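You operate a simulated robot arm through the tools that you are given. There is no shell and no other tool. Be economical: measure what you need, move in short steps, check, and stop when the job is done.

The job below is to be done with a simulated robot arm. You get a single attempt, and the scene is never put back.

## Task
Clamp the grooved disc and dab green paint in the middle of its top.
Fine: Dab with the dauber; close the tin again and stand the dauber in its cup. Set down upright: wooden dauber. A coat counts when it lies all over at full strength: go over it till it gets no stronger.

Only the result counts: the job must be done as asked and must still hold three seconds after the hand-in. Knocking over, shifting, dropping, spilling or breaking anything else fails it.

## Robot
A 6-joint arm with a two-finger parallel gripper, fixed in place. Base frame: the origin is at the foot of the arm, x ahead of it, y to its left, z up; the work surface is at about z = 0.77. Lengths are in m, angles in rad, forces in N, time in s.
With the tool pointing down near the work surface it reaches from about 0.26 to 0.68 m from the base axis. Its first joint turns from -1.152 to 1.152 rad. Payload 2.9 kg.
Tool frame: the origin (TCP) lies between the finger pads and is the grasp point; the fingertips stand 0.03 m ahead of it; z points along the fingers, y is the line along which they close. Largest opening 0.11 m; finger width 0.02, thickness 0.01; the body of the gripper, 0.048 by 0.112 m, starts 0.055 m behind the TCP.
Orientation is told as [roll, pitch, yaw] about the base's x, y, z axes, in that order, counted from this pose: with the fingers straight down and closing along the base's y, the tool's x points along the base's -x, its y along +y and its z along -z.

## Interface
- The arm moves only by the tool jog_arm. Its arguments are lists of equal length, an entry for each row: "rot": the turn, a rotation vector about the tool's x, y, z in rad, a list of three; "translation": the shift along the tool's x, y, z in m, a list of three; "gripper": the closure, from 0 (fully open) to 1 (shut). In form: {"rot": [[ax, ay, az], ...], "translation": [[tx, ty, tz], ...], "gripper": [gripper, ...]}. A call has 1 to 12 rows; each row is the pose to reach, as a shift and turn from the pose commanded when the call began, along the tool's axes at that moment. Each row takes 0.2 s and may step no farther than 0.05 m and 0.15 rad from the row before; otherwise, or with a gripper value out of range, the whole call is refused. A pose out of reach is approached as far as the arm can. The call stops where the force on the tool passes 70 N (or 10 N more than at its start, if that is more) or the arm is blocked; 0.2 s more then pass. The fingers move at their own pace (about 0.108 m/s each) and stop on an object; they squeeze with about 25 N. The grip force told is the motor's: it shows also when the fingers shut on nothing. Time passes only in rows, and 0.2 s behind the last, so rows that repeat a pose let the fingers close. The reply holds the time, the measured pose of the TCP, the force on the tool along the base axes, the opening and the grip force, in the units named above and with some noise, with the torque about the TCP (base axes, N m) and any sound that the robot's microphone picked up.
- Cameras (640 x 400 px; columns grow to the right, rows downward): "scene" is fixed at [0.067, 0.4286, 1.3822]; the picture's right is [-0.84, -0.54, 0.00], its down [-0.32, 0.50, -0.81] and it looks along [0.44, -0.68, -0.59] (base axes); focal length 350 px, centre (320, 200). "wrist" rides on the gripper at [0.072, 0.017, -0.104] in the tool frame; the picture's right is [-0.23, 0.97, 0.00], its down [-0.76, -0.18, -0.62] and it looks along [-0.61, -0.14, 0.78] (tool axes); focal length 222 px, centre (320, 200). There is no depth. A picture from a camera that has moved, and an enlarged one, comes with that camera's place and axes in the base frame and with its lens.
- grab_frame(camera): a new picture of that camera. No time passes.
- enlarge(camera, box): a new picture of the part [left, top, right, bottom] of that camera's present view, enlarged. No time passes.
- finish_job(): hands the job in; it is judged then, once.

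Go step by step. Nothing tells you positions but the pictures and the camera data: compare them with the known pose of the tool, close in by small moves and look again before you grip or let go. The budget is 120 turns and 84 pictures, counting those below and the enlarged ones. Unless the task says otherwise, let go and move clear before handing in, and close with one line.

The tools are called after ">>>" by a JSON object that holds its "method" and its "body". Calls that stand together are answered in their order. jog_arm: Moves the arm, as the interface text tells. Its arguments: {"type":"object","properties":{"rot":{"type":"array"},"translation":{"type":"array"},"gripper":{"type":"array"}},"required":["rot","translation","gripper"]} The other tools are called the same way: grab_frame (camera) takes a picture; enlarge (camera, box) takes an enlarged picture of a part of a camera's view; finish_job () hands the job in.

At the start:

```text
time: 0.0
eef_pos: [0.314, -0.3976, 1.0954]
tcp_rot: [-0.002, -0.001, 0.0]
force: [0.4, 0.1, -1.1]
ft_torque: [0.0, 0.04, 0.01]
grip_width: 0.1101
gripper_force: 0.1
```

scene: 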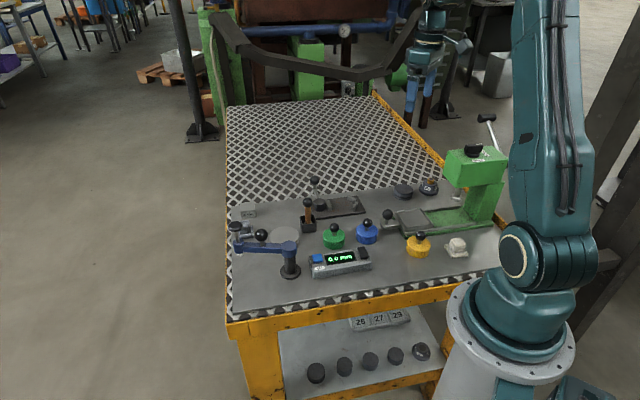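
wrist: 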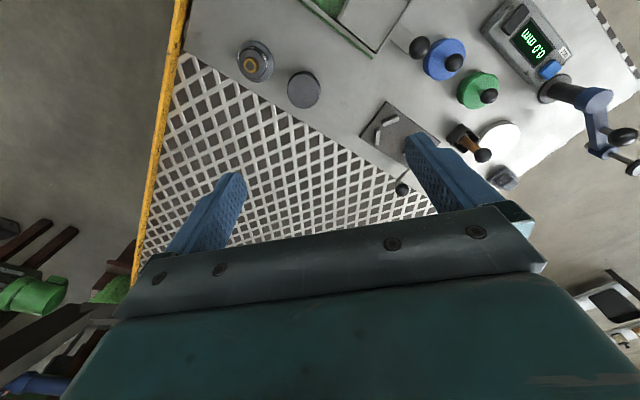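

I see a bench with paint tins (green, blue, yellow), a dauber in a cup, a clamp fixture, and discs. I'll enlarge views first.

>>> {"method": "enlarge", "body": {"camera": "scene", "box": [220, 165, 380, 285]}}

>>> {"method": "enlarge", "body": {"camera": "scene", "box": [360, 130, 520, 270]}}

>>> {"method": "enlarge", "body": {"camera": "wrist", "box": [220, 0, 640, 220]}}

```text
3.33 times, centred on (300, 225) of scene
camera zoom: at [0.067, 0.4286, 1.3822], right [-0.84, -0.54, 0.0], down [-0.32, 0.5, -0.81], along [0.44, -0.68, -0.59], focal length 1166 px, centre (387, 117)
```

zoom: 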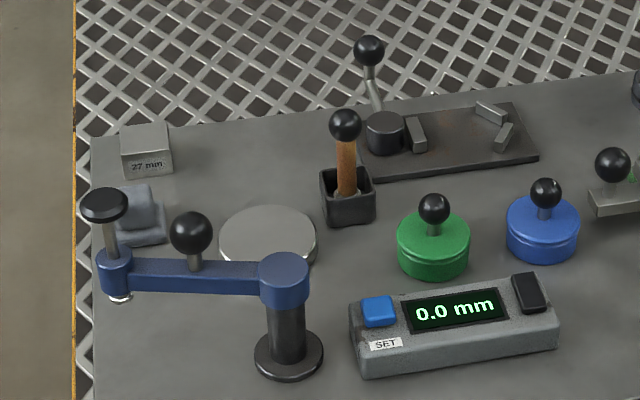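

```text
2.86 times, centred on (440, 200) of scene
camera zoom: at [0.067, 0.4286, 1.3822], right [-0.84, -0.54, 0.0], down [-0.32, 0.5, -0.81], along [0.44, -0.68, -0.59], focal length 1000 px, centre (-23, 200)
```

zoom: 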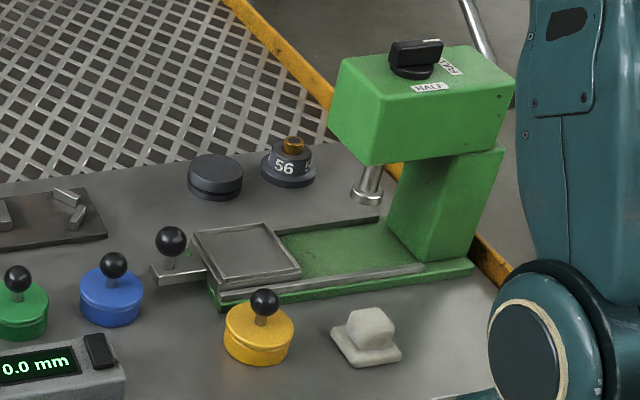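

```text
1.52 times, centred on (430, 110) of wrist
camera zoom: at [0.2434, -0.3787, 1.1981], right [0.23, 0.97, 0.0], down [0.76, -0.18, 0.62], along [0.61, -0.14, -0.78], focal length 338 px, centre (152, 337)
```

zoom: 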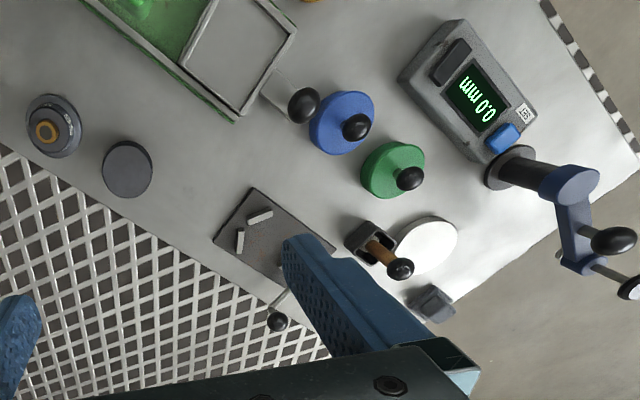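

The grooved disc seems to be the dark one near (0.323,-0.427), and the clamp plate with lever is near (0.45,-0.27). I'll move for a closer look.

>>> {"method": "jog_arm", "body": {"rot": [[0, 0, 0], [0, 0, 0], [0, 0, 0], [0, 0, 0]], "translation": [[-0.02, 0.035, 0.02], [-0.04, 0.07, 0.04], [-0.06, 0.11, 0.055], [-0.08, 0.15, 0.07]], "gripper": [0, 0, 0, 0]}}

>>> {"method": "grab_frame", "body": {"camera": "wrist"}}

>>> {"method": "enlarge", "body": {"camera": "scene", "box": [295, 170, 375, 220]}}

>>> {"method": "enlarge", "body": {"camera": "scene", "box": [380, 165, 460, 215]}}

```text
time: 1.0
eef_pos: [0.395, -0.245, 1.0274]
tcp_rot: [0.0, 0.0, -0.001]
force: [0.0, -0.1, -0.3]
ft_torque: [0.0, 0.03, 0.02]
grip_width: 0.1099
gripper_force: 0.1
```

```text
78 pictures are left
camera wrist: at [0.3243, -0.2269, 1.1291], right [0.23, 0.97, 0.0], down [0.76, -0.18, 0.62], along [0.61, -0.14, -0.78], focal length 222 px, centre (320, 200)
```

wrist: 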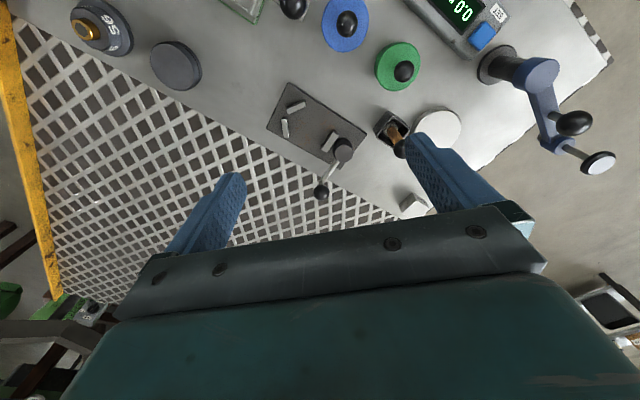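

```text
8.00 times, centred on (335, 195) of scene
camera zoom: at [0.067, 0.4286, 1.3822], right [-0.84, -0.54, 0.0], down [-0.32, 0.5, -0.81], along [0.44, -0.68, -0.59], focal length 2799 px, centre (200, 240)
```

zoom: 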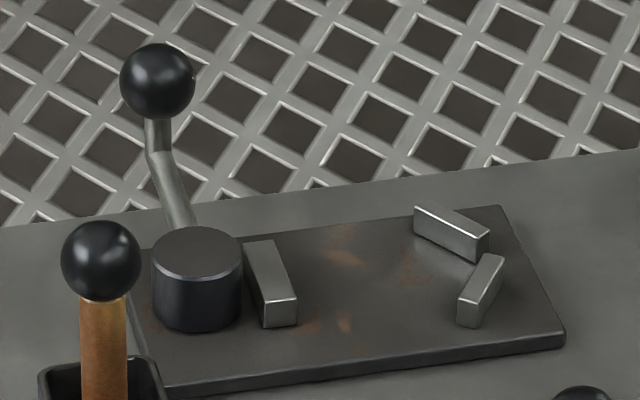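

```text
8.00 times, centred on (420, 190) of scene
camera zoom: at [0.067, 0.4286, 1.3822], right [-0.84, -0.54, 0.0], down [-0.32, 0.5, -0.81], along [0.44, -0.68, -0.59], focal length 2799 px, centre (-480, 280)
```

zoom: 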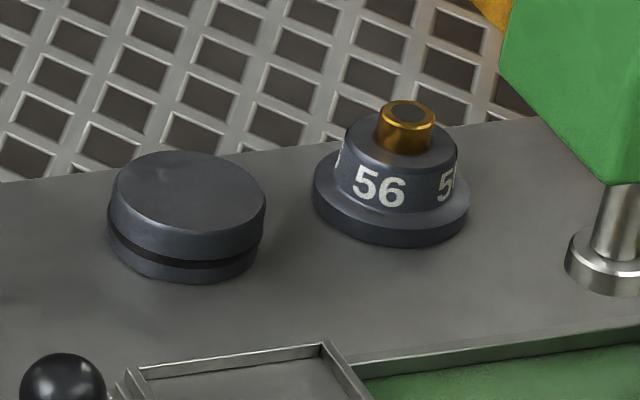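

The disc with the groove around its rim is confirmed. I'll enlarge the wrist view of the clamp for its geometry.

>>> {"method": "enlarge", "body": {"camera": "wrist", "box": [250, 70, 410, 210]}}

>>> {"method": "enlarge", "body": {"camera": "wrist", "box": [130, 0, 290, 100]}}

>>> {"method": "enlarge", "body": {"camera": "wrist", "box": [340, 20, 500, 170]}}

```text
2.86 times, centred on (330, 140) of wrist
camera zoom: at [0.3243, -0.2269, 1.1291], right [0.23, 0.97, 0.0], down [0.76, -0.18, 0.62], along [0.61, -0.14, -0.78], focal length 635 px, centre (291, 371)
```

zoom: 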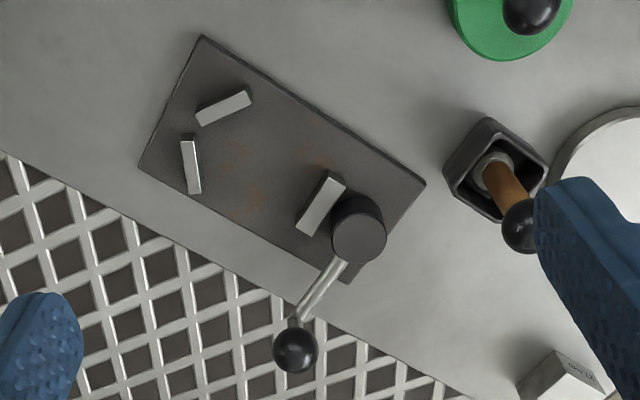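

```text
4.00 times, centred on (210, 50) of wrist
camera zoom: at [0.3243, -0.2269, 1.1291], right [0.23, 0.97, 0.0], down [0.76, -0.18, 0.62], along [0.61, -0.14, -0.78], focal length 888 px, centre (760, 800)
```

zoom: 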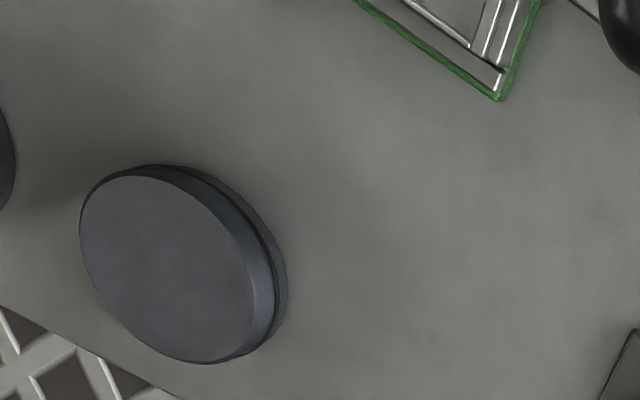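

```text
2.67 times, centred on (420, 95) of wrist
camera zoom: at [0.3243, -0.2269, 1.1291], right [0.23, 0.97, 0.0], down [0.76, -0.18, 0.62], along [0.61, -0.14, -0.78], focal length 592 px, centre (53, 480)
```

zoom: 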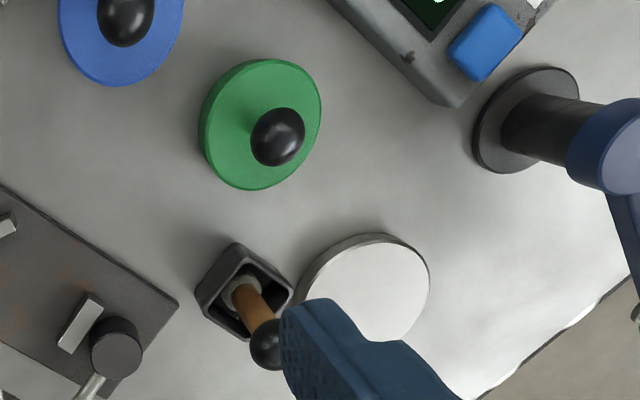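

Estimates: disc top centre (0.3255,-0.4225,0.797), diameter about 57 mm. The clamp centreline runs at 45°, with centre (0.459,-0.263). I'll go above the disc with yaw +45°.

>>> {"method": "jog_arm", "body": {"rot": [[0, 0, -0.131], [0, 0, -0.262], [0, 0, -0.393], [0, 0, -0.524], [0, 0, -0.655], [0, 0, -0.785]], "translation": [[0.0116, -0.0296, 0.015], [0.0232, -0.0592, 0.03], [0.0348, -0.0888, 0.05], [0.0464, -0.1183, 0.07], [0.058, -0.148, 0.095], [0.0695, -0.1775, 0.127]], "gripper": [0, 0, 0, 0, 0, 0]}}

>>> {"method": "grab_frame", "body": {"camera": "wrist"}}

>>> {"method": "grab_frame", "body": {"camera": "scene"}}

```text
time: 2.4
eef_pos: [0.3269, -0.4255, 0.9]
tcp_rot: [0.001, 0.001, 0.786]
force: [0.1, 1.1, 0.0]
ft_torque: [-0.02, 0.04, -0.01]
grip_width: 0.11
gripper_force: 0.0
```

```text
72 pictures are left
camera wrist: at [0.2632, -0.4634, 1.003], right [-0.53, 0.85, 0.0], down [0.66, 0.41, 0.62], along [0.53, 0.33, -0.78], focal length 222 px, centre (320, 200)
```

wrist: 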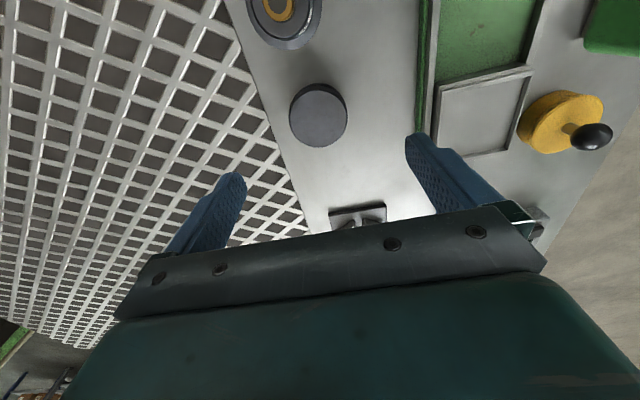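

```text
71 pictures are left
```

scene: 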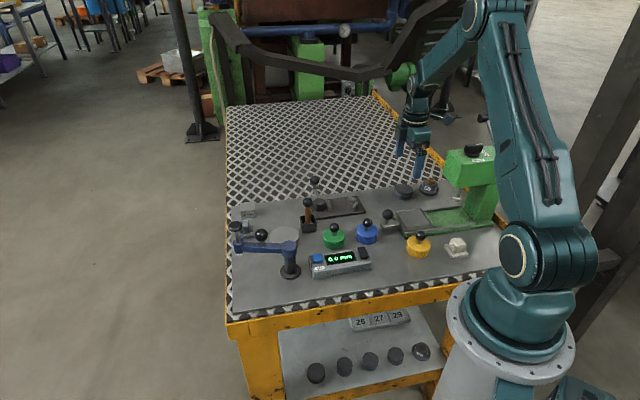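

The disc is nearly under the gripper; I'll refine its position with an enlargement.

>>> {"method": "enlarge", "body": {"camera": "wrist", "box": [270, 65, 370, 165]}}

```text
4.00 times, centred on (320, 115) of wrist
camera zoom: at [0.2632, -0.4634, 1.003], right [-0.53, 0.85, 0.0], down [0.66, 0.41, 0.62], along [0.53, 0.33, -0.78], focal length 888 px, centre (320, 540)
```

zoom: 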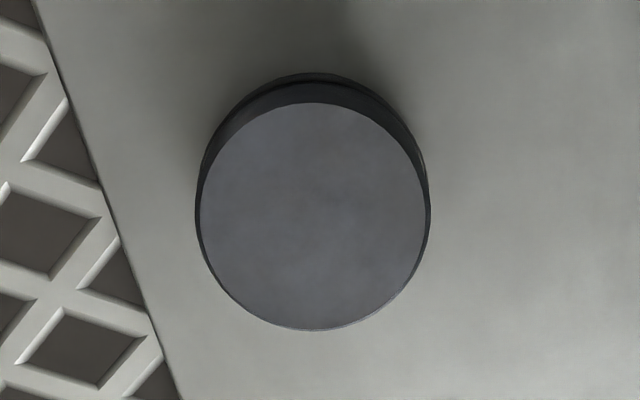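

Disc at about (0.3237,-0.4275), diameter ~53 mm. Descending with a look at forces, then gripping.

>>> {"method": "jog_arm", "body": {"rot": [[0, 0, 0], [0, 0, 0], [0, 0, 0], [0, 0, 0], [0, 0, 0], [0, 0, 0]], "translation": [[0.0037, 0, 0.04], [0.0037, 0, 0.08], [0.0037, 0, 0.093], [0.0037, 0, 0.093], [0.0037, 0, 0.093], [0.0037, 0, 0.093]], "gripper": [0, 0, 0, 1, 1, 1]}}

```text
time: 3.8
eef_pos: [0.3221, -0.425, 0.8059]
tcp_rot: [0.001, 0.002, 0.786]
force: [0.4, -1.4, -0.2]
ft_torque: [-0.12, -0.08, 0.01]
grip_width: 0.0552
gripper_force: 25.0
```

Gripped (55 mm). Lifting and checking.

>>> {"method": "jog_arm", "body": {"rot": [[0, 0, 0], [0, 0, 0], [0, 0, 0]], "translation": [[0, 0, -0.03], [0, 0, -0.07], [0, 0, -0.11]], "gripper": [1, 1, 1]}}

>>> {"method": "grab_frame", "body": {"camera": "wrist"}}

```text
time: 4.6
eef_pos: [0.3221, -0.4262, 0.9171]
tcp_rot: [0.002, 0.0, 0.786]
force: [-0.9, 0.8, -4.8]
ft_torque: [-0.03, 0.01, 0.01]
grip_width: 0.0552
gripper_force: 25.3
```

```text
69 pictures are left
camera wrist: at [0.2602, -0.465, 1.0191], right [-0.53, 0.85, 0.0], down [0.67, 0.41, 0.62], along [0.53, 0.33, -0.78], focal length 222 px, centre (320, 200)
```

wrist: 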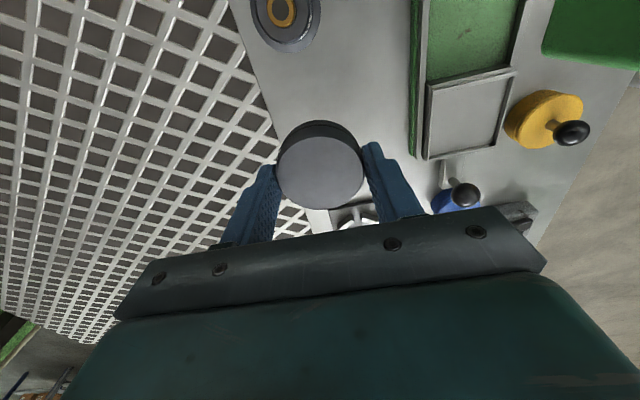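

Disc held well. Moving over the clamp.

>>> {"method": "jog_arm", "body": {"rot": [[0, 0, 0], [0, 0, 0], [0, 0, 0], [0, 0, 0], [0, 0, 0]], "translation": [[-0.04, 0.004, 0], [-0.08, 0.008, 0], [-0.12, 0.012, 0], [-0.16, 0.016, 0], [-0.1973, 0.0191, 0]], "gripper": [1, 1, 1, 1, 1]}}

>>> {"method": "grab_frame", "body": {"camera": "wrist"}}

>>> {"method": "enlarge", "body": {"camera": "scene", "box": [280, 150, 400, 225]}}

```text
time: 5.8
eef_pos: [0.4489, -0.2737, 0.9144]
tcp_rot: [0.001, 0.0, 0.783]
force: [-0.4, 0.4, -4.4]
ft_torque: [0.01, 0.05, -0.02]
grip_width: 0.0555
gripper_force: 25.4
```

```text
68 pictures are left
camera wrist: at [0.3868, -0.3123, 1.0174], right [-0.53, 0.85, 0.0], down [0.67, 0.41, 0.62], along [0.53, 0.33, -0.78], focal length 222 px, centre (320, 200)
```

wrist: 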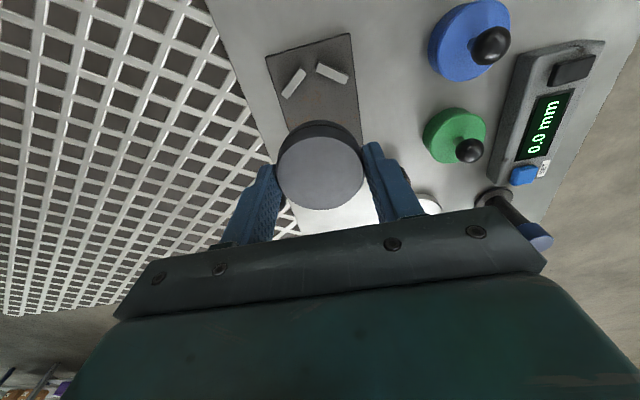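

```text
5.33 times, centred on (340, 188) of scene
camera zoom: at [0.067, 0.4285, 1.3822], right [-0.84, -0.54, 0.0], down [-0.32, 0.5, -0.81], along [0.44, -0.68, -0.59], focal length 1866 px, centre (213, 267)
```

zoom: 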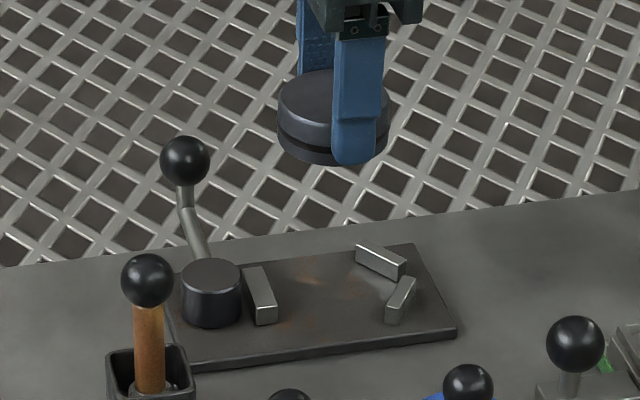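

Alignment matches. Lowering to just above the plate and checking.

>>> {"method": "jog_arm", "body": {"rot": [[0, 0, 0], [0, 0, 0], [0, 0, 0]], "translation": [[0, 0.0, 0.03], [0, 0.0, 0.06], [0, 0.0, 0.082]], "gripper": [1, 1, 1]}}

>>> {"method": "enlarge", "body": {"camera": "scene", "box": [290, 165, 380, 221]}}

>>> {"method": "enlarge", "body": {"camera": "wrist", "box": [230, 40, 410, 240]}}

```text
time: 6.6
eef_pos: [0.4481, -0.2738, 0.833]
tcp_rot: [0.002, 0.0, 0.784]
force: [-0.2, -0.5, -4.3]
ft_torque: [0.01, 0.0, 0.0]
grip_width: 0.0553
gripper_force: 25.1
```

```text
7.11 times, centred on (335, 193) of scene
camera zoom: at [0.067, 0.4286, 1.3822], right [-0.84, -0.54, 0.0], down [-0.32, 0.5, -0.81], along [0.44, -0.68, -0.59], focal length 2488 px, centre (213, 250)
```

zoom: 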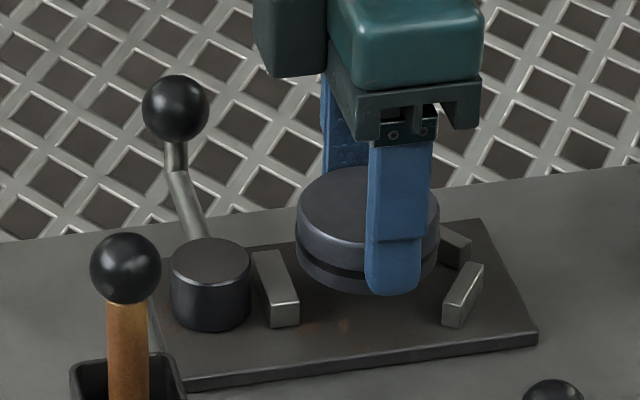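

```text
2.00 times, centred on (320, 140) of wrist
camera zoom: at [0.3858, -0.3118, 0.9356], right [-0.53, 0.85, 0.0], down [0.67, 0.41, 0.62], along [0.53, 0.33, -0.78], focal length 444 px, centre (320, 320)
```

zoom: 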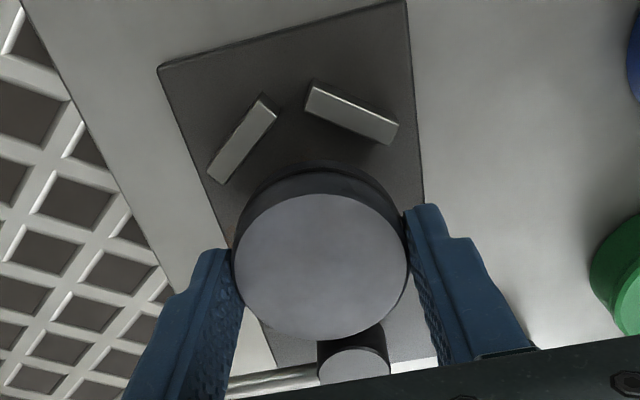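

Good clearance both ways. Lowering gently.

>>> {"method": "jog_arm", "body": {"rot": [[0, 0, 0], [0, 0, 0], [0, 0, 0]], "translation": [[0, 0.0, 0.007], [0, 0.0, 0.013], [0, 0.0, 0.016]], "gripper": [1, 1, 1]}}

>>> {"method": "enlarge", "body": {"camera": "scene", "box": [290, 165, 380, 221]}}

```text
time: 7.4
eef_pos: [0.4477, -0.2746, 0.8186]
tcp_rot: [-0.001, 0.001, 0.786]
force: [0.1, -0.6, -3.7]
ft_torque: [0.0, 0.02, 0.03]
grip_width: 0.0553
gripper_force: 25.3
```

```text
7.11 times, centred on (335, 193) of scene
camera zoom: at [0.067, 0.4286, 1.3822], right [-0.84, -0.54, 0.0], down [-0.32, 0.5, -0.81], along [0.44, -0.68, -0.59], focal length 2488 px, centre (213, 250)
```

zoom: 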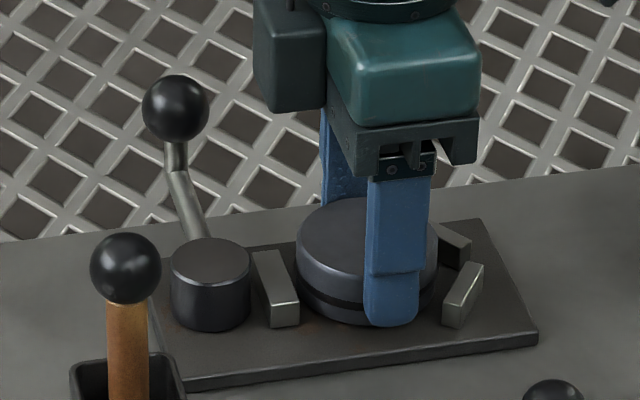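

>>> {"method": "jog_arm", "body": {"rot": [[0, 0, 0], [0, 0, 0], [0, 0, 0]], "translation": [[0, 0.0, 0.002], [0, 0.0, 0.004], [0, 0, 0.005]], "gripper": [1, 1, 1]}}

```text
time: 8.2
eef_pos: [0.4497, -0.2746, 0.815]
tcp_rot: [-0.001, 0.001, 0.786]
force: [-6.0, 3.1, 15.6]
ft_torque: [0.08, 0.17, -0.11]
grip_width: 0.0554
gripper_force: 25.3
```

Seated on the plate. Releasing and rising.

>>> {"method": "jog_arm", "body": {"rot": [[0, 0, 0], [0, 0, 0], [0, 0, 0], [0, 0, 0], [0, 0, 0]], "translation": [[0, 0.0, -0.003], [0, 0.0, -0.003], [0, 0, -0.04], [0, 0, -0.08], [0, 0, -0.12]], "gripper": [0.3, 0.3, 0.3, 0.3, 0.3]}}

>>> {"method": "enlarge", "body": {"camera": "wrist", "box": [230, 40, 410, 240]}}

>>> {"method": "enlarge", "body": {"camera": "scene", "box": [290, 165, 380, 221]}}

```text
time: 9.4
eef_pos: [0.4486, -0.2734, 0.9322]
tcp_rot: [0.0, 0.0, 0.785]
force: [0.4, 0.5, -0.2]
ft_torque: [0.0, 0.0, -0.01]
grip_width: 0.0768
gripper_force: 0.1
```

```text
2.00 times, centred on (320, 140) of wrist
camera zoom: at [0.3873, -0.3118, 1.0345], right [-0.53, 0.85, 0.0], down [0.66, 0.41, 0.62], along [0.53, 0.33, -0.78], focal length 444 px, centre (320, 320)
```

zoom: 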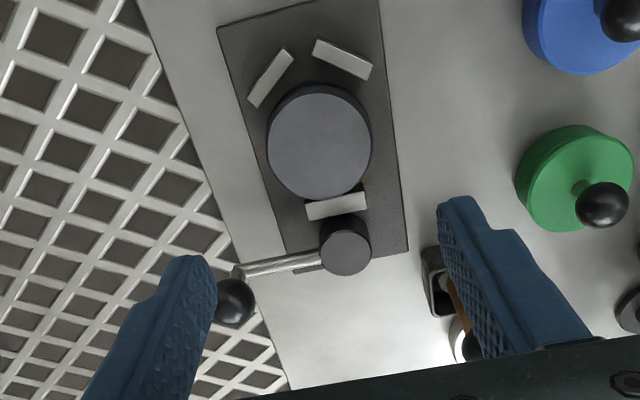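

```text
7.11 times, centred on (335, 193) of scene
camera zoom: at [0.067, 0.4286, 1.3822], right [-0.84, -0.54, 0.0], down [-0.32, 0.5, -0.81], along [0.44, -0.68, -0.59], focal length 2488 px, centre (213, 250)
```

zoom: 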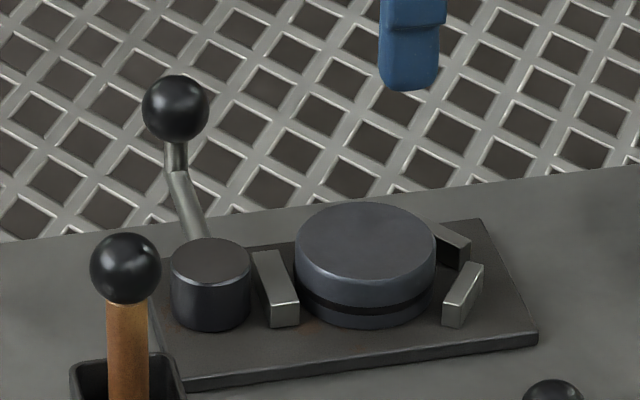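

The disc sits in the jaws. Lever ball is at about (0.539,-0.276,0.835), pivot about (0.492,-0.229). I'll move above the ball with closing axis along the swing direction.

>>> {"method": "jog_arm", "body": {"rot": [[0, 0, 0.143], [0, 0, 0.286], [0, 0, 0.429], [0, 0, 0.571], [0, 0, 0.714], [0, 0, 0.857], [0, 0, 1.0], [0, 0, 1.143], [0, 0, 1.286], [0, 0, 1.429], [0, 0, 1.571]], "translation": [[-0.006, -0.006, 0], [-0.012, -0.012, 0], [-0.018, -0.018, 0], [-0.024, -0.024, 0], [-0.03, -0.03, 0], [-0.036, -0.037, 0], [-0.042, -0.043, 0], [-0.048, -0.049, 0], [-0.054, -0.055, 0], [-0.06, -0.062, 0], [-0.0622, -0.0659, 0]], "gripper": [0.4, 0.4, 0.4, 0.4, 0.4, 0.4, 0.4, 0.4, 0.4, 0.4, 0.4]}}

>>> {"method": "grab_frame", "body": {"camera": "wrist"}}

>>> {"method": "enlarge", "body": {"camera": "scene", "box": [250, 120, 380, 220]}}

```text
time: 11.8
eef_pos: [0.5398, -0.2754, 0.9327]
tcp_rot: [-0.001, -0.001, -0.789]
force: [0.6, 0.4, -0.3]
ft_torque: [0.0, -0.01, -0.02]
grip_width: 0.0659
gripper_force: 0.1
```

```text
61 pictures are left
camera wrist: at [0.5019, -0.2118, 1.0352], right [0.85, 0.53, 0.0], down [0.41, -0.67, 0.62], along [0.33, -0.53, -0.78], focal length 222 px, centre (320, 200)
```

wrist: 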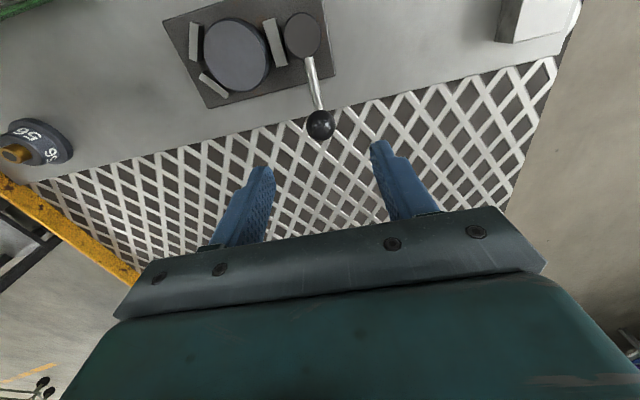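

```text
4.00 times, centred on (315, 170) of scene
camera zoom: at [0.067, 0.4286, 1.3822], right [-0.84, -0.54, 0.0], down [-0.32, 0.5, -0.81], along [0.44, -0.68, -0.59], focal length 1400 px, centre (340, 320)
```

zoom: 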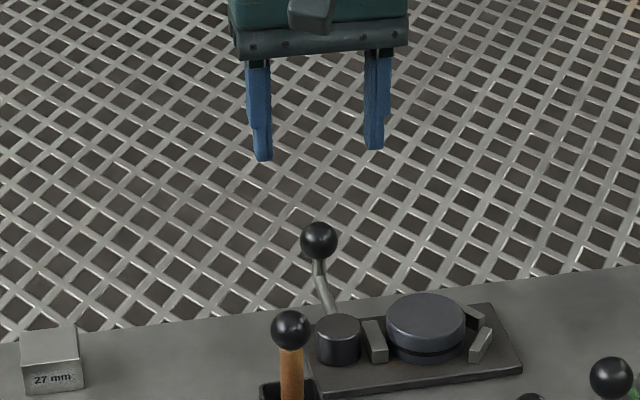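

Aligned with the ball. Descending and gripping it.

>>> {"method": "jog_arm", "body": {"rot": [[0, 0, 0], [0, 0, 0], [0, 0, 0], [0, 0, 0], [0, 0, 0], [0, 0, 0]], "translation": [[0, 0.0, 0.045], [0, 0.0, 0.08], [0, 0, 0.091], [0, 0, 0.091], [0, 0, 0.091], [0, 0, 0.091]], "gripper": [0.4, 0.4, 0.4, 1, 1, 1]}}

```text
time: 13.2
eef_pos: [0.5397, -0.2753, 0.8417]
tcp_rot: [0.002, -0.001, -0.783]
force: [13.2, 10.4, -5.5]
ft_torque: [-0.29, -0.6, -0.25]
grip_width: 0.0269
gripper_force: 44.7
```

The ball is held, and the resistance suggests it can only go the other way (+u). Swinging the lever counter-clockwise.

>>> {"method": "jog_arm", "body": {"rot": [[0, 0, -0.06], [0, 0, -0.12], [0, 0, -0.18], [0, 0, -0.24], [0, 0, -0.3]], "translation": [[0.0001, 0.004, 0], [0.0005, 0.008, 0], [0.0011, 0.0119, 0], [0.0019, 0.0158, 0], [0.003, 0.0197, 0]], "gripper": [1, 1, 1, 1, 1]}}

>>> {"method": "enlarge", "body": {"camera": "scene", "box": [290, 165, 380, 221]}}

```text
time: 14.4
eef_pos: [0.5508, -0.2617, 0.8413]
tcp_rot: [0.0, 0.001, -0.485]
force: [-0.3, -7.6, -1.3]
ft_torque: [-0.2, -0.23, 0.42]
grip_width: 0.027
gripper_force: 44.7
```

```text
7.11 times, centred on (335, 193) of scene
camera zoom: at [0.067, 0.4284, 1.3822], right [-0.84, -0.54, 0.0], down [-0.32, 0.5, -0.81], along [0.44, -0.68, -0.59], focal length 2488 px, centre (213, 250)
```

zoom: 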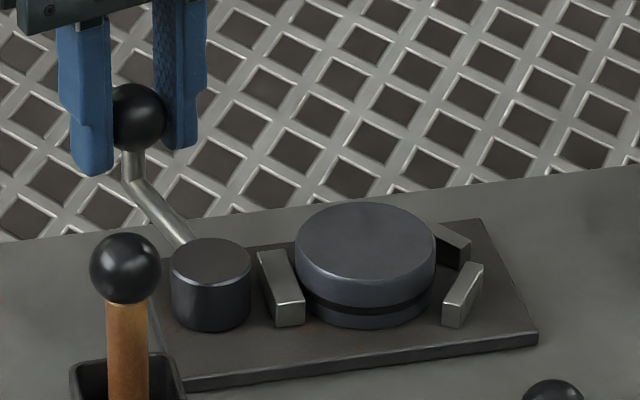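

The jaw advances toward the disc. Continuing.

>>> {"method": "jog_arm", "body": {"rot": [[0, 0, -0.07], [0, 0, -0.14], [0, 0, -0.21], [0, 0, -0.28], [0, 0, -0.35], [0, 0, -0.42]], "translation": [[0.0002, 0.0047, 0], [0.0007, 0.0093, 0], [0.0015, 0.0139, 0], [0.0026, 0.0184, 0], [0.004, 0.0228, 0], [0.0058, 0.0271, 0]], "gripper": [1, 1, 1, 1, 1, 1]}}

>>> {"method": "enlarge", "body": {"camera": "scene", "box": [290, 165, 380, 221]}}

```text
time: 15.8
eef_pos: [0.5595, -0.2338, 0.8414]
tcp_rot: [-0.001, -0.001, -0.063]
force: [-1.0, 2.6, 15.1]
ft_torque: [0.03, -0.36, -0.16]
grip_width: 0.0269
gripper_force: 45.2
```

```text
7.11 times, centred on (335, 193) of scene
camera zoom: at [0.0667, 0.4288, 1.3821], right [-0.84, -0.54, 0.0], down [-0.32, 0.5, -0.81], along [0.44, -0.68, -0.59], focal length 2488 px, centre (213, 250)
```

zoom: 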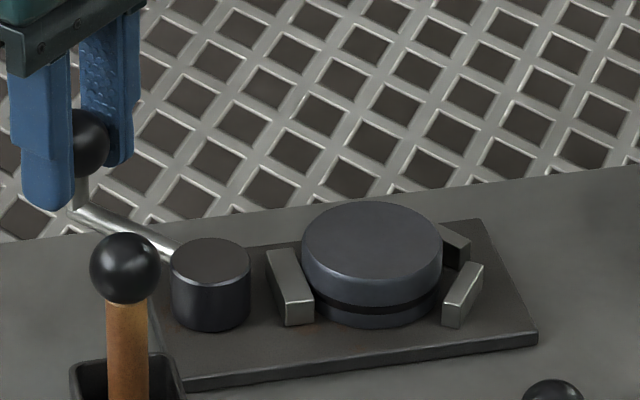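

The jaw is now pushing the disc toward the V. Continuing until resistance.

>>> {"method": "jog_arm", "body": {"rot": [[0, 0, -0.07], [0, 0, -0.14], [0, 0, -0.21], [0, 0, -0.28], [0, 0, -0.35], [0, 0, -0.42]], "translation": [[0.0002, 0.0047, 0], [0.0007, 0.0093, 0], [0.0015, 0.0139, 0], [0.0026, 0.0184, 0], [0.004, 0.0228, 0], [0.0058, 0.0271, 0]], "gripper": [1, 1, 1, 1, 1, 1]}}

>>> {"method": "enlarge", "body": {"camera": "scene", "box": [290, 165, 380, 221]}}

```text
time: 17.2
eef_pos: [0.5553, -0.206, 0.8411]
tcp_rot: [0.0, -0.002, 0.359]
force: [13.0, 1.4, 6.9]
ft_torque: [0.25, -0.9, 0.2]
grip_width: 0.0272
gripper_force: 45.2
```

```text
7.11 times, centred on (335, 193) of scene
camera zoom: at [0.0671, 0.4286, 1.3821], right [-0.84, -0.54, 0.0], down [-0.32, 0.5, -0.81], along [0.44, -0.68, -0.59], focal length 2488 px, centre (213, 250)
```

zoom: 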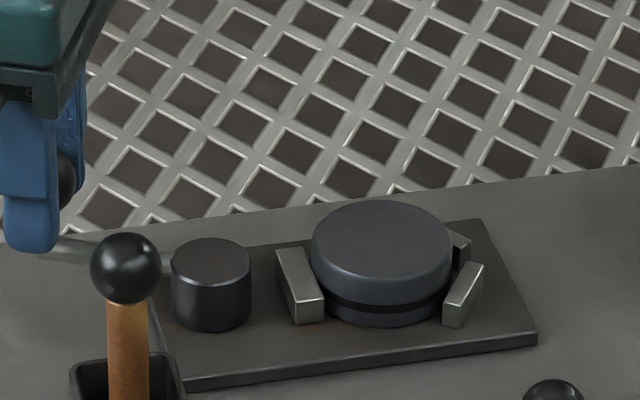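

Still moving; disc nearly in the V. Continuing with the swing.

>>> {"method": "jog_arm", "body": {"rot": [[0, 0, -0.06], [0, 0, -0.12], [0, 0, -0.18], [0, 0, -0.24], [0, 0, -0.3]], "translation": [[0.0003, 0.004, 0], [0.0008, 0.008, 0], [0.0015, 0.0119, 0], [0.0024, 0.0158, 0], [0.0036, 0.0197, 0]], "gripper": [1, 1, 1, 1, 1]}}

>>> {"method": "enlarge", "body": {"camera": "scene", "box": [280, 165, 370, 221]}}

```text
time: 18.4
eef_pos: [0.5469, -0.1894, 0.8422]
tcp_rot: [-0.007, -0.004, 0.653]
force: [30.6, -1.8, -8.3]
ft_torque: [-0.2, 0.03, -0.03]
grip_width: 0.0271
gripper_force: 45.6
```

```text
7.11 times, centred on (325, 193) of scene
camera zoom: at [0.0679, 0.4285, 1.3821], right [-0.84, -0.54, 0.0], down [-0.32, 0.5, -0.81], along [0.44, -0.68, -0.59], focal length 2488 px, centre (284, 250)
```

zoom: 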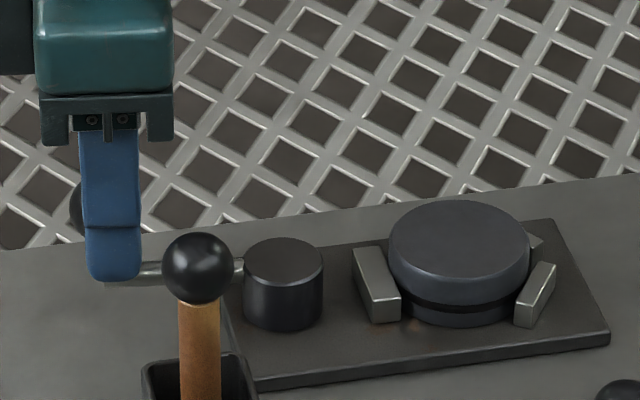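

Resistance is rising as the disc seats. A bit farther in small steps.

>>> {"method": "jog_arm", "body": {"rot": [[0, 0, -0.04], [0, 0, -0.08], [0, 0, -0.12], [0, 0, -0.16]], "translation": [[-0.001, 0.0027, 0], [-0.0018, 0.0053, 0], [-0.0015, 0.008, 0], [-0.001, 0.0106, 0]], "gripper": [1, 1, 1, 1]}}

>>> {"method": "enlarge", "body": {"camera": "scene", "box": [280, 165, 370, 221]}}

```text
time: 19.4
eef_pos: [0.5451, -0.192, 0.8434]
tcp_rot: [-0.032, -0.005, 0.781]
force: [15.9, -13.2, -14.6]
ft_torque: [-0.27, -0.17, 0.11]
grip_width: 0.0275
gripper_force: 44.8
stopped in row 4: the force on the tool passed its limit at 71 N (the readings are from after the stop); the commanded pose is now the measured one
```

```text
7.11 times, centred on (325, 193) of scene
camera zoom: at [0.0675, 0.4282, 1.3823], right [-0.84, -0.54, 0.0], down [-0.32, 0.5, -0.81], along [0.44, -0.68, -0.59], focal length 2488 px, centre (284, 250)
```

zoom: 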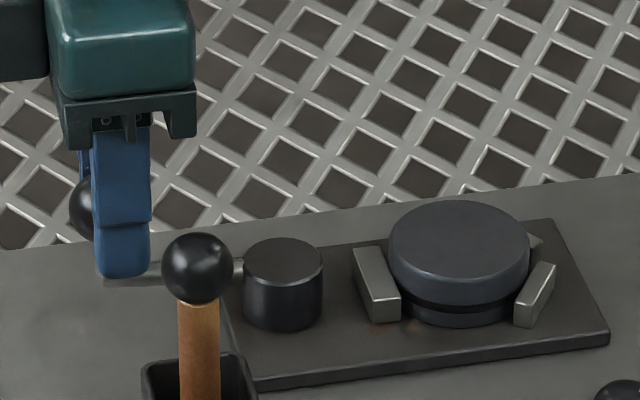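

The force limit was reached and the disc is pressed against the V: clamped. Releasing the ball and rising.

>>> {"method": "jog_arm", "body": {"rot": [[0, 0, 0], [0, 0, 0], [0, 0, 0], [0.03, 0, 0], [0.03, 0, 0]], "translation": [[0, 0, 0], [0, 0, 0], [0, 0, -0.03], [0, 0, -0.07], [0, 0, -0.11]], "gripper": [0.5, 0.5, 0.5, 0.5, 0.5]}}

>>> {"method": "grab_frame", "body": {"camera": "wrist"}}

>>> {"method": "enlarge", "body": {"camera": "scene", "box": [280, 165, 370, 221]}}

```text
time: 20.6
eef_pos: [0.5414, -0.1848, 0.9543]
tcp_rot: [-0.053, -0.001, 0.786]
force: [0.2, 0.7, 0.6]
ft_torque: [-0.02, 0.0, -0.02]
grip_width: 0.0551
gripper_force: 0.1
```

```text
54 pictures are left
camera wrist: at [0.4759, -0.2199, 1.0552], right [-0.53, 0.85, -0.05], down [0.64, 0.44, 0.63], along [0.56, 0.3, -0.77], focal length 222 px, centre (320, 200)
```

wrist: 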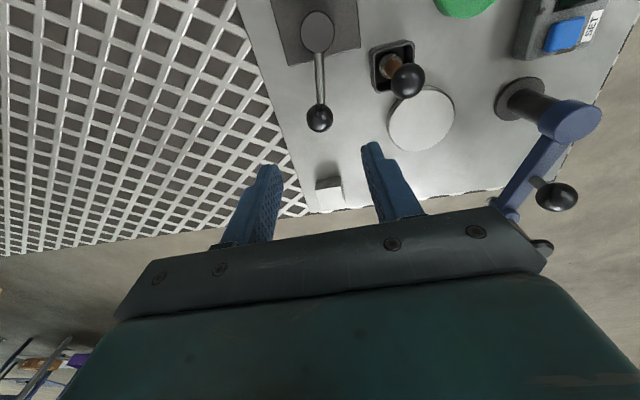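

```text
7.11 times, centred on (325, 193) of scene
camera zoom: at [0.067, 0.4286, 1.3822], right [-0.84, -0.54, 0.0], down [-0.32, 0.5, -0.81], along [0.44, -0.68, -0.59], focal length 2488 px, centre (284, 250)
```

zoom: 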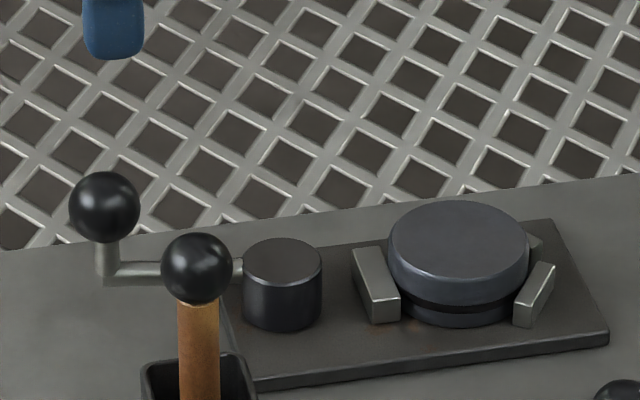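

Clamp holds by itself. Green tin knob is at about (0.394,-0.138,0.822); I'll move above it and straighten the tool.

>>> {"method": "jog_arm", "body": {"rot": [[-0.053, 0, 0], [-0.053, 0, 0], [-0.053, 0, 0], [-0.053, 0, 0]], "translation": [[0.018, 0.035, 0], [0.036, 0.07, 0], [0.054, 0.104, 0], [0.0714, 0.1375, 0]], "gripper": [0.5, 0.5, 0.5, 0.5]}}

>>> {"method": "grab_frame", "body": {"camera": "wrist"}}

```text
time: 21.6
eef_pos: [0.3934, -0.1402, 0.9459]
tcp_rot: [-0.002, -0.003, 0.786]
force: [-0.6, -0.3, 0.2]
ft_torque: [-0.01, -0.03, -0.01]
grip_width: 0.0548
gripper_force: 0.1
```

```text
52 pictures are left
camera wrist: at [0.3307, -0.1783, 1.0472], right [-0.53, 0.85, 0.0], down [0.66, 0.41, 0.63], along [0.53, 0.33, -0.78], focal length 222 px, centre (320, 200)
```

wrist: 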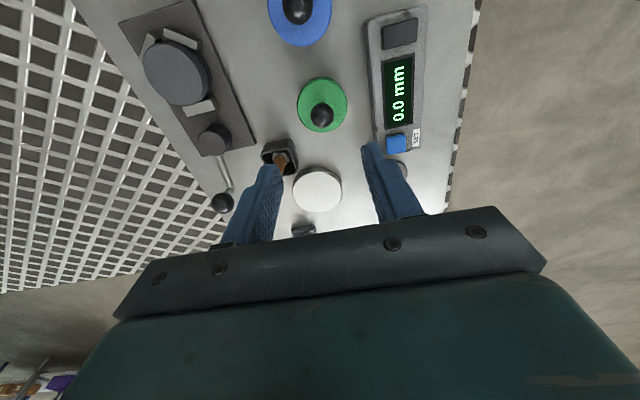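

The knob is right below. Descending to grip it.

>>> {"method": "jog_arm", "body": {"rot": [[0, 0, 0], [0, 0, 0], [0, 0, 0], [0, 0, 0], [0, 0, 0], [0, 0, 0]], "translation": [[-0.0008, 0.0018, 0.045], [-0.0008, 0.0018, 0.09], [-0.0008, 0.0018, 0.107], [-0.0008, 0.0018, 0.107], [-0.0008, 0.0018, 0.107], [-0.0008, 0.0018, 0.107]], "gripper": [0.5, 0.5, 0.5, 1, 1, 1]}}

>>> {"method": "enlarge", "body": {"camera": "scene", "box": [295, 185, 385, 265]}}

```text
time: 23.0
eef_pos: [0.3938, -0.1387, 0.8378]
tcp_rot: [-0.003, -0.004, 0.783]
force: [-0.2, 0.4, -0.4]
ft_torque: [-0.02, -0.02, -0.04]
grip_width: 0.0223
gripper_force: 25.5
heard: snap
```

```text
5.00 times, centred on (340, 225) of scene
camera zoom: at [0.067, 0.4286, 1.3822], right [-0.84, -0.54, 0.0], down [-0.32, 0.5, -0.81], along [0.44, -0.68, -0.59], focal length 1750 px, centre (220, 75)
```

zoom: 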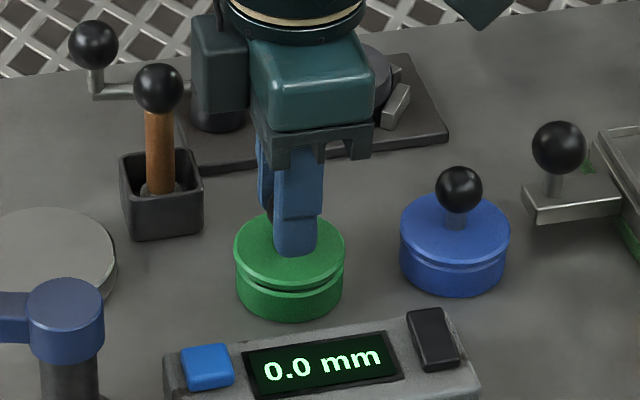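

Gripped at 22 mm; a snap was heard. Lifting gently and checking.

>>> {"method": "jog_arm", "body": {"rot": [[0, 0, 0], [0, 0, 0], [0, 0, 0], [0, 0, 0]], "translation": [[0, 0, -0.005], [0, 0, -0.012], [0, 0, -0.022], [0, 0, -0.03]], "gripper": [1, 1, 1, 1]}}

>>> {"method": "enlarge", "body": {"camera": "scene", "box": [295, 185, 385, 265]}}

```text
time: 24.0
eef_pos: [0.3937, -0.1388, 0.8678]
tcp_rot: [-0.003, -0.004, 0.785]
force: [0.8, -0.2, 0.0]
ft_torque: [0.0, 0.0, 0.0]
grip_width: 0.0225
gripper_force: 25.2
```

```text
5.00 times, centred on (340, 225) of scene
camera zoom: at [0.067, 0.4286, 1.3822], right [-0.84, -0.54, 0.0], down [-0.32, 0.5, -0.81], along [0.44, -0.68, -0.59], focal length 1750 px, centre (220, 75)
```

zoom: 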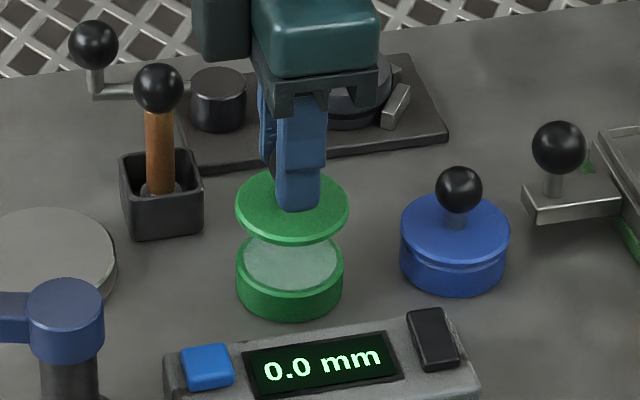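

Lid is off and the paint is exposed. Carrying the lid to free bench space near (0.36,-0.365).

>>> {"method": "jog_arm", "body": {"rot": [[0, 0, 0], [0, 0, 0], [0, 0, 0], [0, 0, 0], [0, 0, 0], [0, 0, 0], [0, 0, 0]], "translation": [[0, 0, -0.04], [0.0306, -0.0227, -0.045], [0.061, -0.045, -0.045], [0.092, -0.068, -0.045], [0.123, -0.091, -0.045], [0.153, -0.113, -0.045], [0.1838, -0.1361, -0.045]], "gripper": [1, 1, 1, 1, 1, 1, 1]}}

>>> {"method": "grab_frame", "body": {"camera": "wrist"}}

>>> {"method": "enlarge", "body": {"camera": "scene", "box": [310, 140, 450, 240]}}

```text
time: 25.6
eef_pos: [0.3562, -0.3647, 0.9121]
tcp_rot: [-0.002, -0.004, 0.785]
force: [-0.2, -0.7, -0.8]
ft_torque: [0.0, 0.0, 0.03]
grip_width: 0.0227
gripper_force: 24.7
```

```text
49 pictures are left
camera wrist: at [0.2942, -0.4025, 1.0145], right [-0.53, 0.85, 0.0], down [0.66, 0.41, 0.63], along [0.53, 0.33, -0.78], focal length 222 px, centre (320, 200)
```

wrist: 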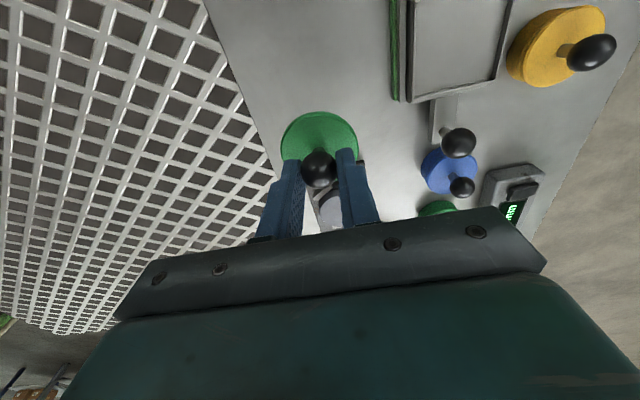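

```text
4.00 times, centred on (380, 190) of scene
camera zoom: at [0.067, 0.4286, 1.3822], right [-0.84, -0.54, 0.0], down [-0.32, 0.5, -0.81], along [0.44, -0.68, -0.59], focal length 1400 px, centre (80, 240)
```

zoom: 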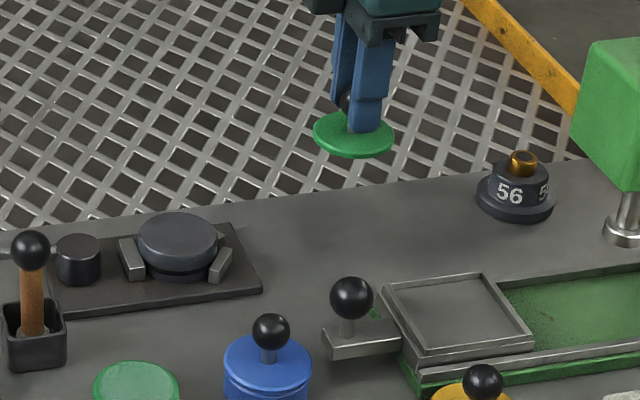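

Lowering the lid onto free bench, gently.

>>> {"method": "jog_arm", "body": {"rot": [[0, 0, 0], [0, 0, 0], [0, 0, 0], [0, 0, 0]], "translation": [[0, 0, 0.04], [0, 0, 0.075], [0, 0, 0.088], [0, 0, 0.093]], "gripper": [1, 1, 1, 1]}}

>>> {"method": "enlarge", "body": {"camera": "scene", "box": [345, 165, 425, 225]}}

```text
time: 26.6
eef_pos: [0.3607, -0.3648, 0.8189]
tcp_rot: [-0.003, -0.003, 0.786]
force: [0.5, -0.7, -1.2]
ft_torque: [-0.02, 0.0, -0.03]
grip_width: 0.0222
gripper_force: 25.5
```

```text
6.67 times, centred on (385, 195) of scene
camera zoom: at [0.067, 0.4286, 1.3822], right [-0.84, -0.54, 0.0], down [-0.32, 0.5, -0.81], along [0.44, -0.68, -0.59], focal length 2333 px, centre (-113, 233)
```

zoom: 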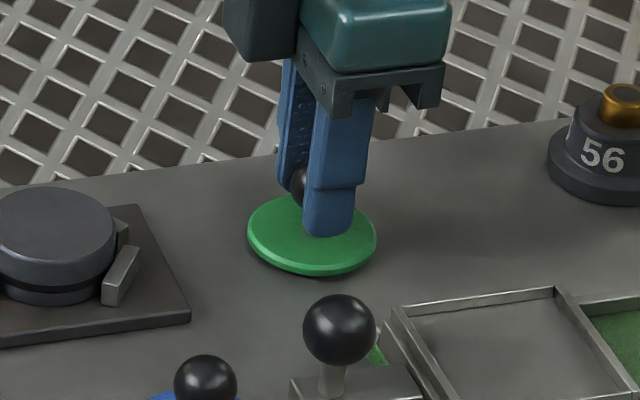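

>>> {"method": "jog_arm", "body": {"rot": [[0, 0, 0], [0, 0, 0], [0, 0, 0]], "translation": [[0, 0, 0.003], [0, 0, 0.006], [0, 0, 0.007]], "gripper": [1, 1, 1]}}

```text
time: 27.4
eef_pos: [0.3602, -0.3649, 0.8145]
tcp_rot: [-0.005, -0.004, 0.786]
force: [-5.2, 5.2, 27.8]
ft_torque: [0.07, 0.15, 0.03]
grip_width: 0.0223
gripper_force: 24.8
```

On the bench. Releasing and rising.

>>> {"method": "jog_arm", "body": {"rot": [[0, 0, 0], [0, 0, 0], [0, 0, 0], [0, 0, 0], [0, 0, 0]], "translation": [[0, 0, -0.002], [0, 0, -0.002], [0, 0, -0.03], [0, 0, -0.07], [0, 0, -0.115]], "gripper": [0.5, 0.5, 0.5, 0.5, 0.5]}}

>>> {"method": "grab_frame", "body": {"camera": "wrist"}}

```text
time: 28.6
eef_pos: [0.3602, -0.3652, 0.9297]
tcp_rot: [-0.001, -0.003, 0.786]
force: [-0.2, 0.5, 0.7]
ft_torque: [0.01, -0.01, -0.01]
grip_width: 0.0548
gripper_force: 0.1
```

```text
46 pictures are left
camera wrist: at [0.2978, -0.4032, 1.0316], right [-0.53, 0.85, 0.0], down [0.66, 0.41, 0.63], along [0.53, 0.33, -0.78], focal length 222 px, centre (320, 200)
```

wrist: 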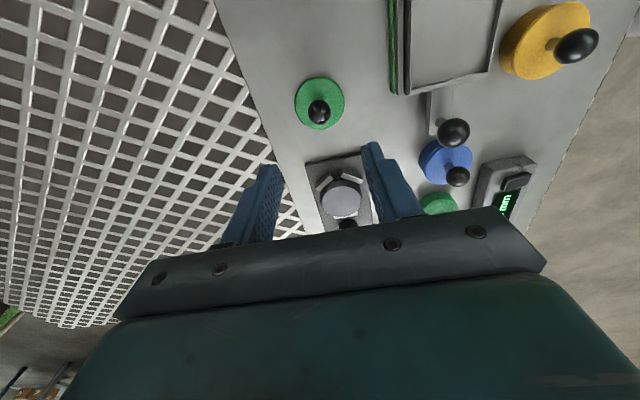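

Lid stands on the bench. Next, move above the dauber, whose ball is near (0.477,-0.148,0.857).

>>> {"method": "jog_arm", "body": {"rot": [[0, 0, 0], [0, 0, 0], [0, 0, 0], [0, 0, 0], [0, 0, 0], [0, 0, 0]], "translation": [[-0.04, 0.012, -0.02], [-0.08, 0.024, -0.03], [-0.12, 0.036, -0.03], [-0.16, 0.048, -0.03], [-0.2, 0.06, -0.03], [-0.2362, 0.071, -0.03]], "gripper": [0.5, 0.5, 0.5, 0.5, 0.5, 0.5]}}

>>> {"method": "enlarge", "body": {"camera": "wrist", "box": [200, 0, 460, 200]}}

>>> {"method": "enlarge", "body": {"camera": "scene", "box": [270, 170, 350, 250]}}

```text
time: 30.0
eef_pos: [0.4759, -0.1466, 0.9603]
tcp_rot: [-0.001, -0.003, 0.785]
force: [0.4, 0.6, -0.4]
ft_torque: [-0.02, -0.02, -0.03]
grip_width: 0.0551
gripper_force: 0.1
```

```text
2.00 times, centred on (330, 100) of wrist
camera zoom: at [0.4133, -0.1855, 1.0624], right [-0.53, 0.85, 0.0], down [0.66, 0.41, 0.63], along [0.53, 0.33, -0.78], focal length 444 px, centre (300, 400)
```

zoom: 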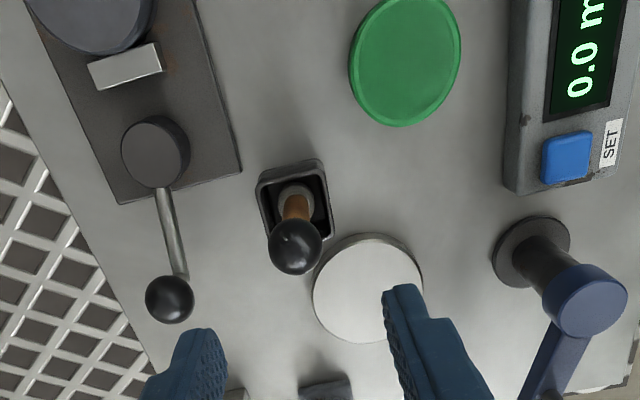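

```text
5.00 times, centred on (310, 210) of scene
camera zoom: at [0.067, 0.4286, 1.3822], right [-0.84, -0.54, 0.0], down [-0.32, 0.5, -0.81], along [0.44, -0.68, -0.59], focal length 1750 px, centre (370, 150)
```

zoom: 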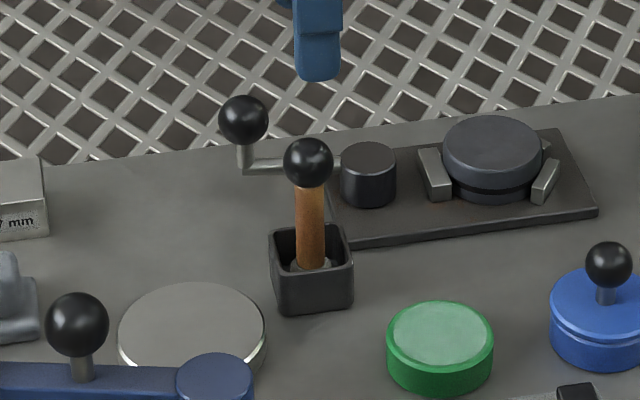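

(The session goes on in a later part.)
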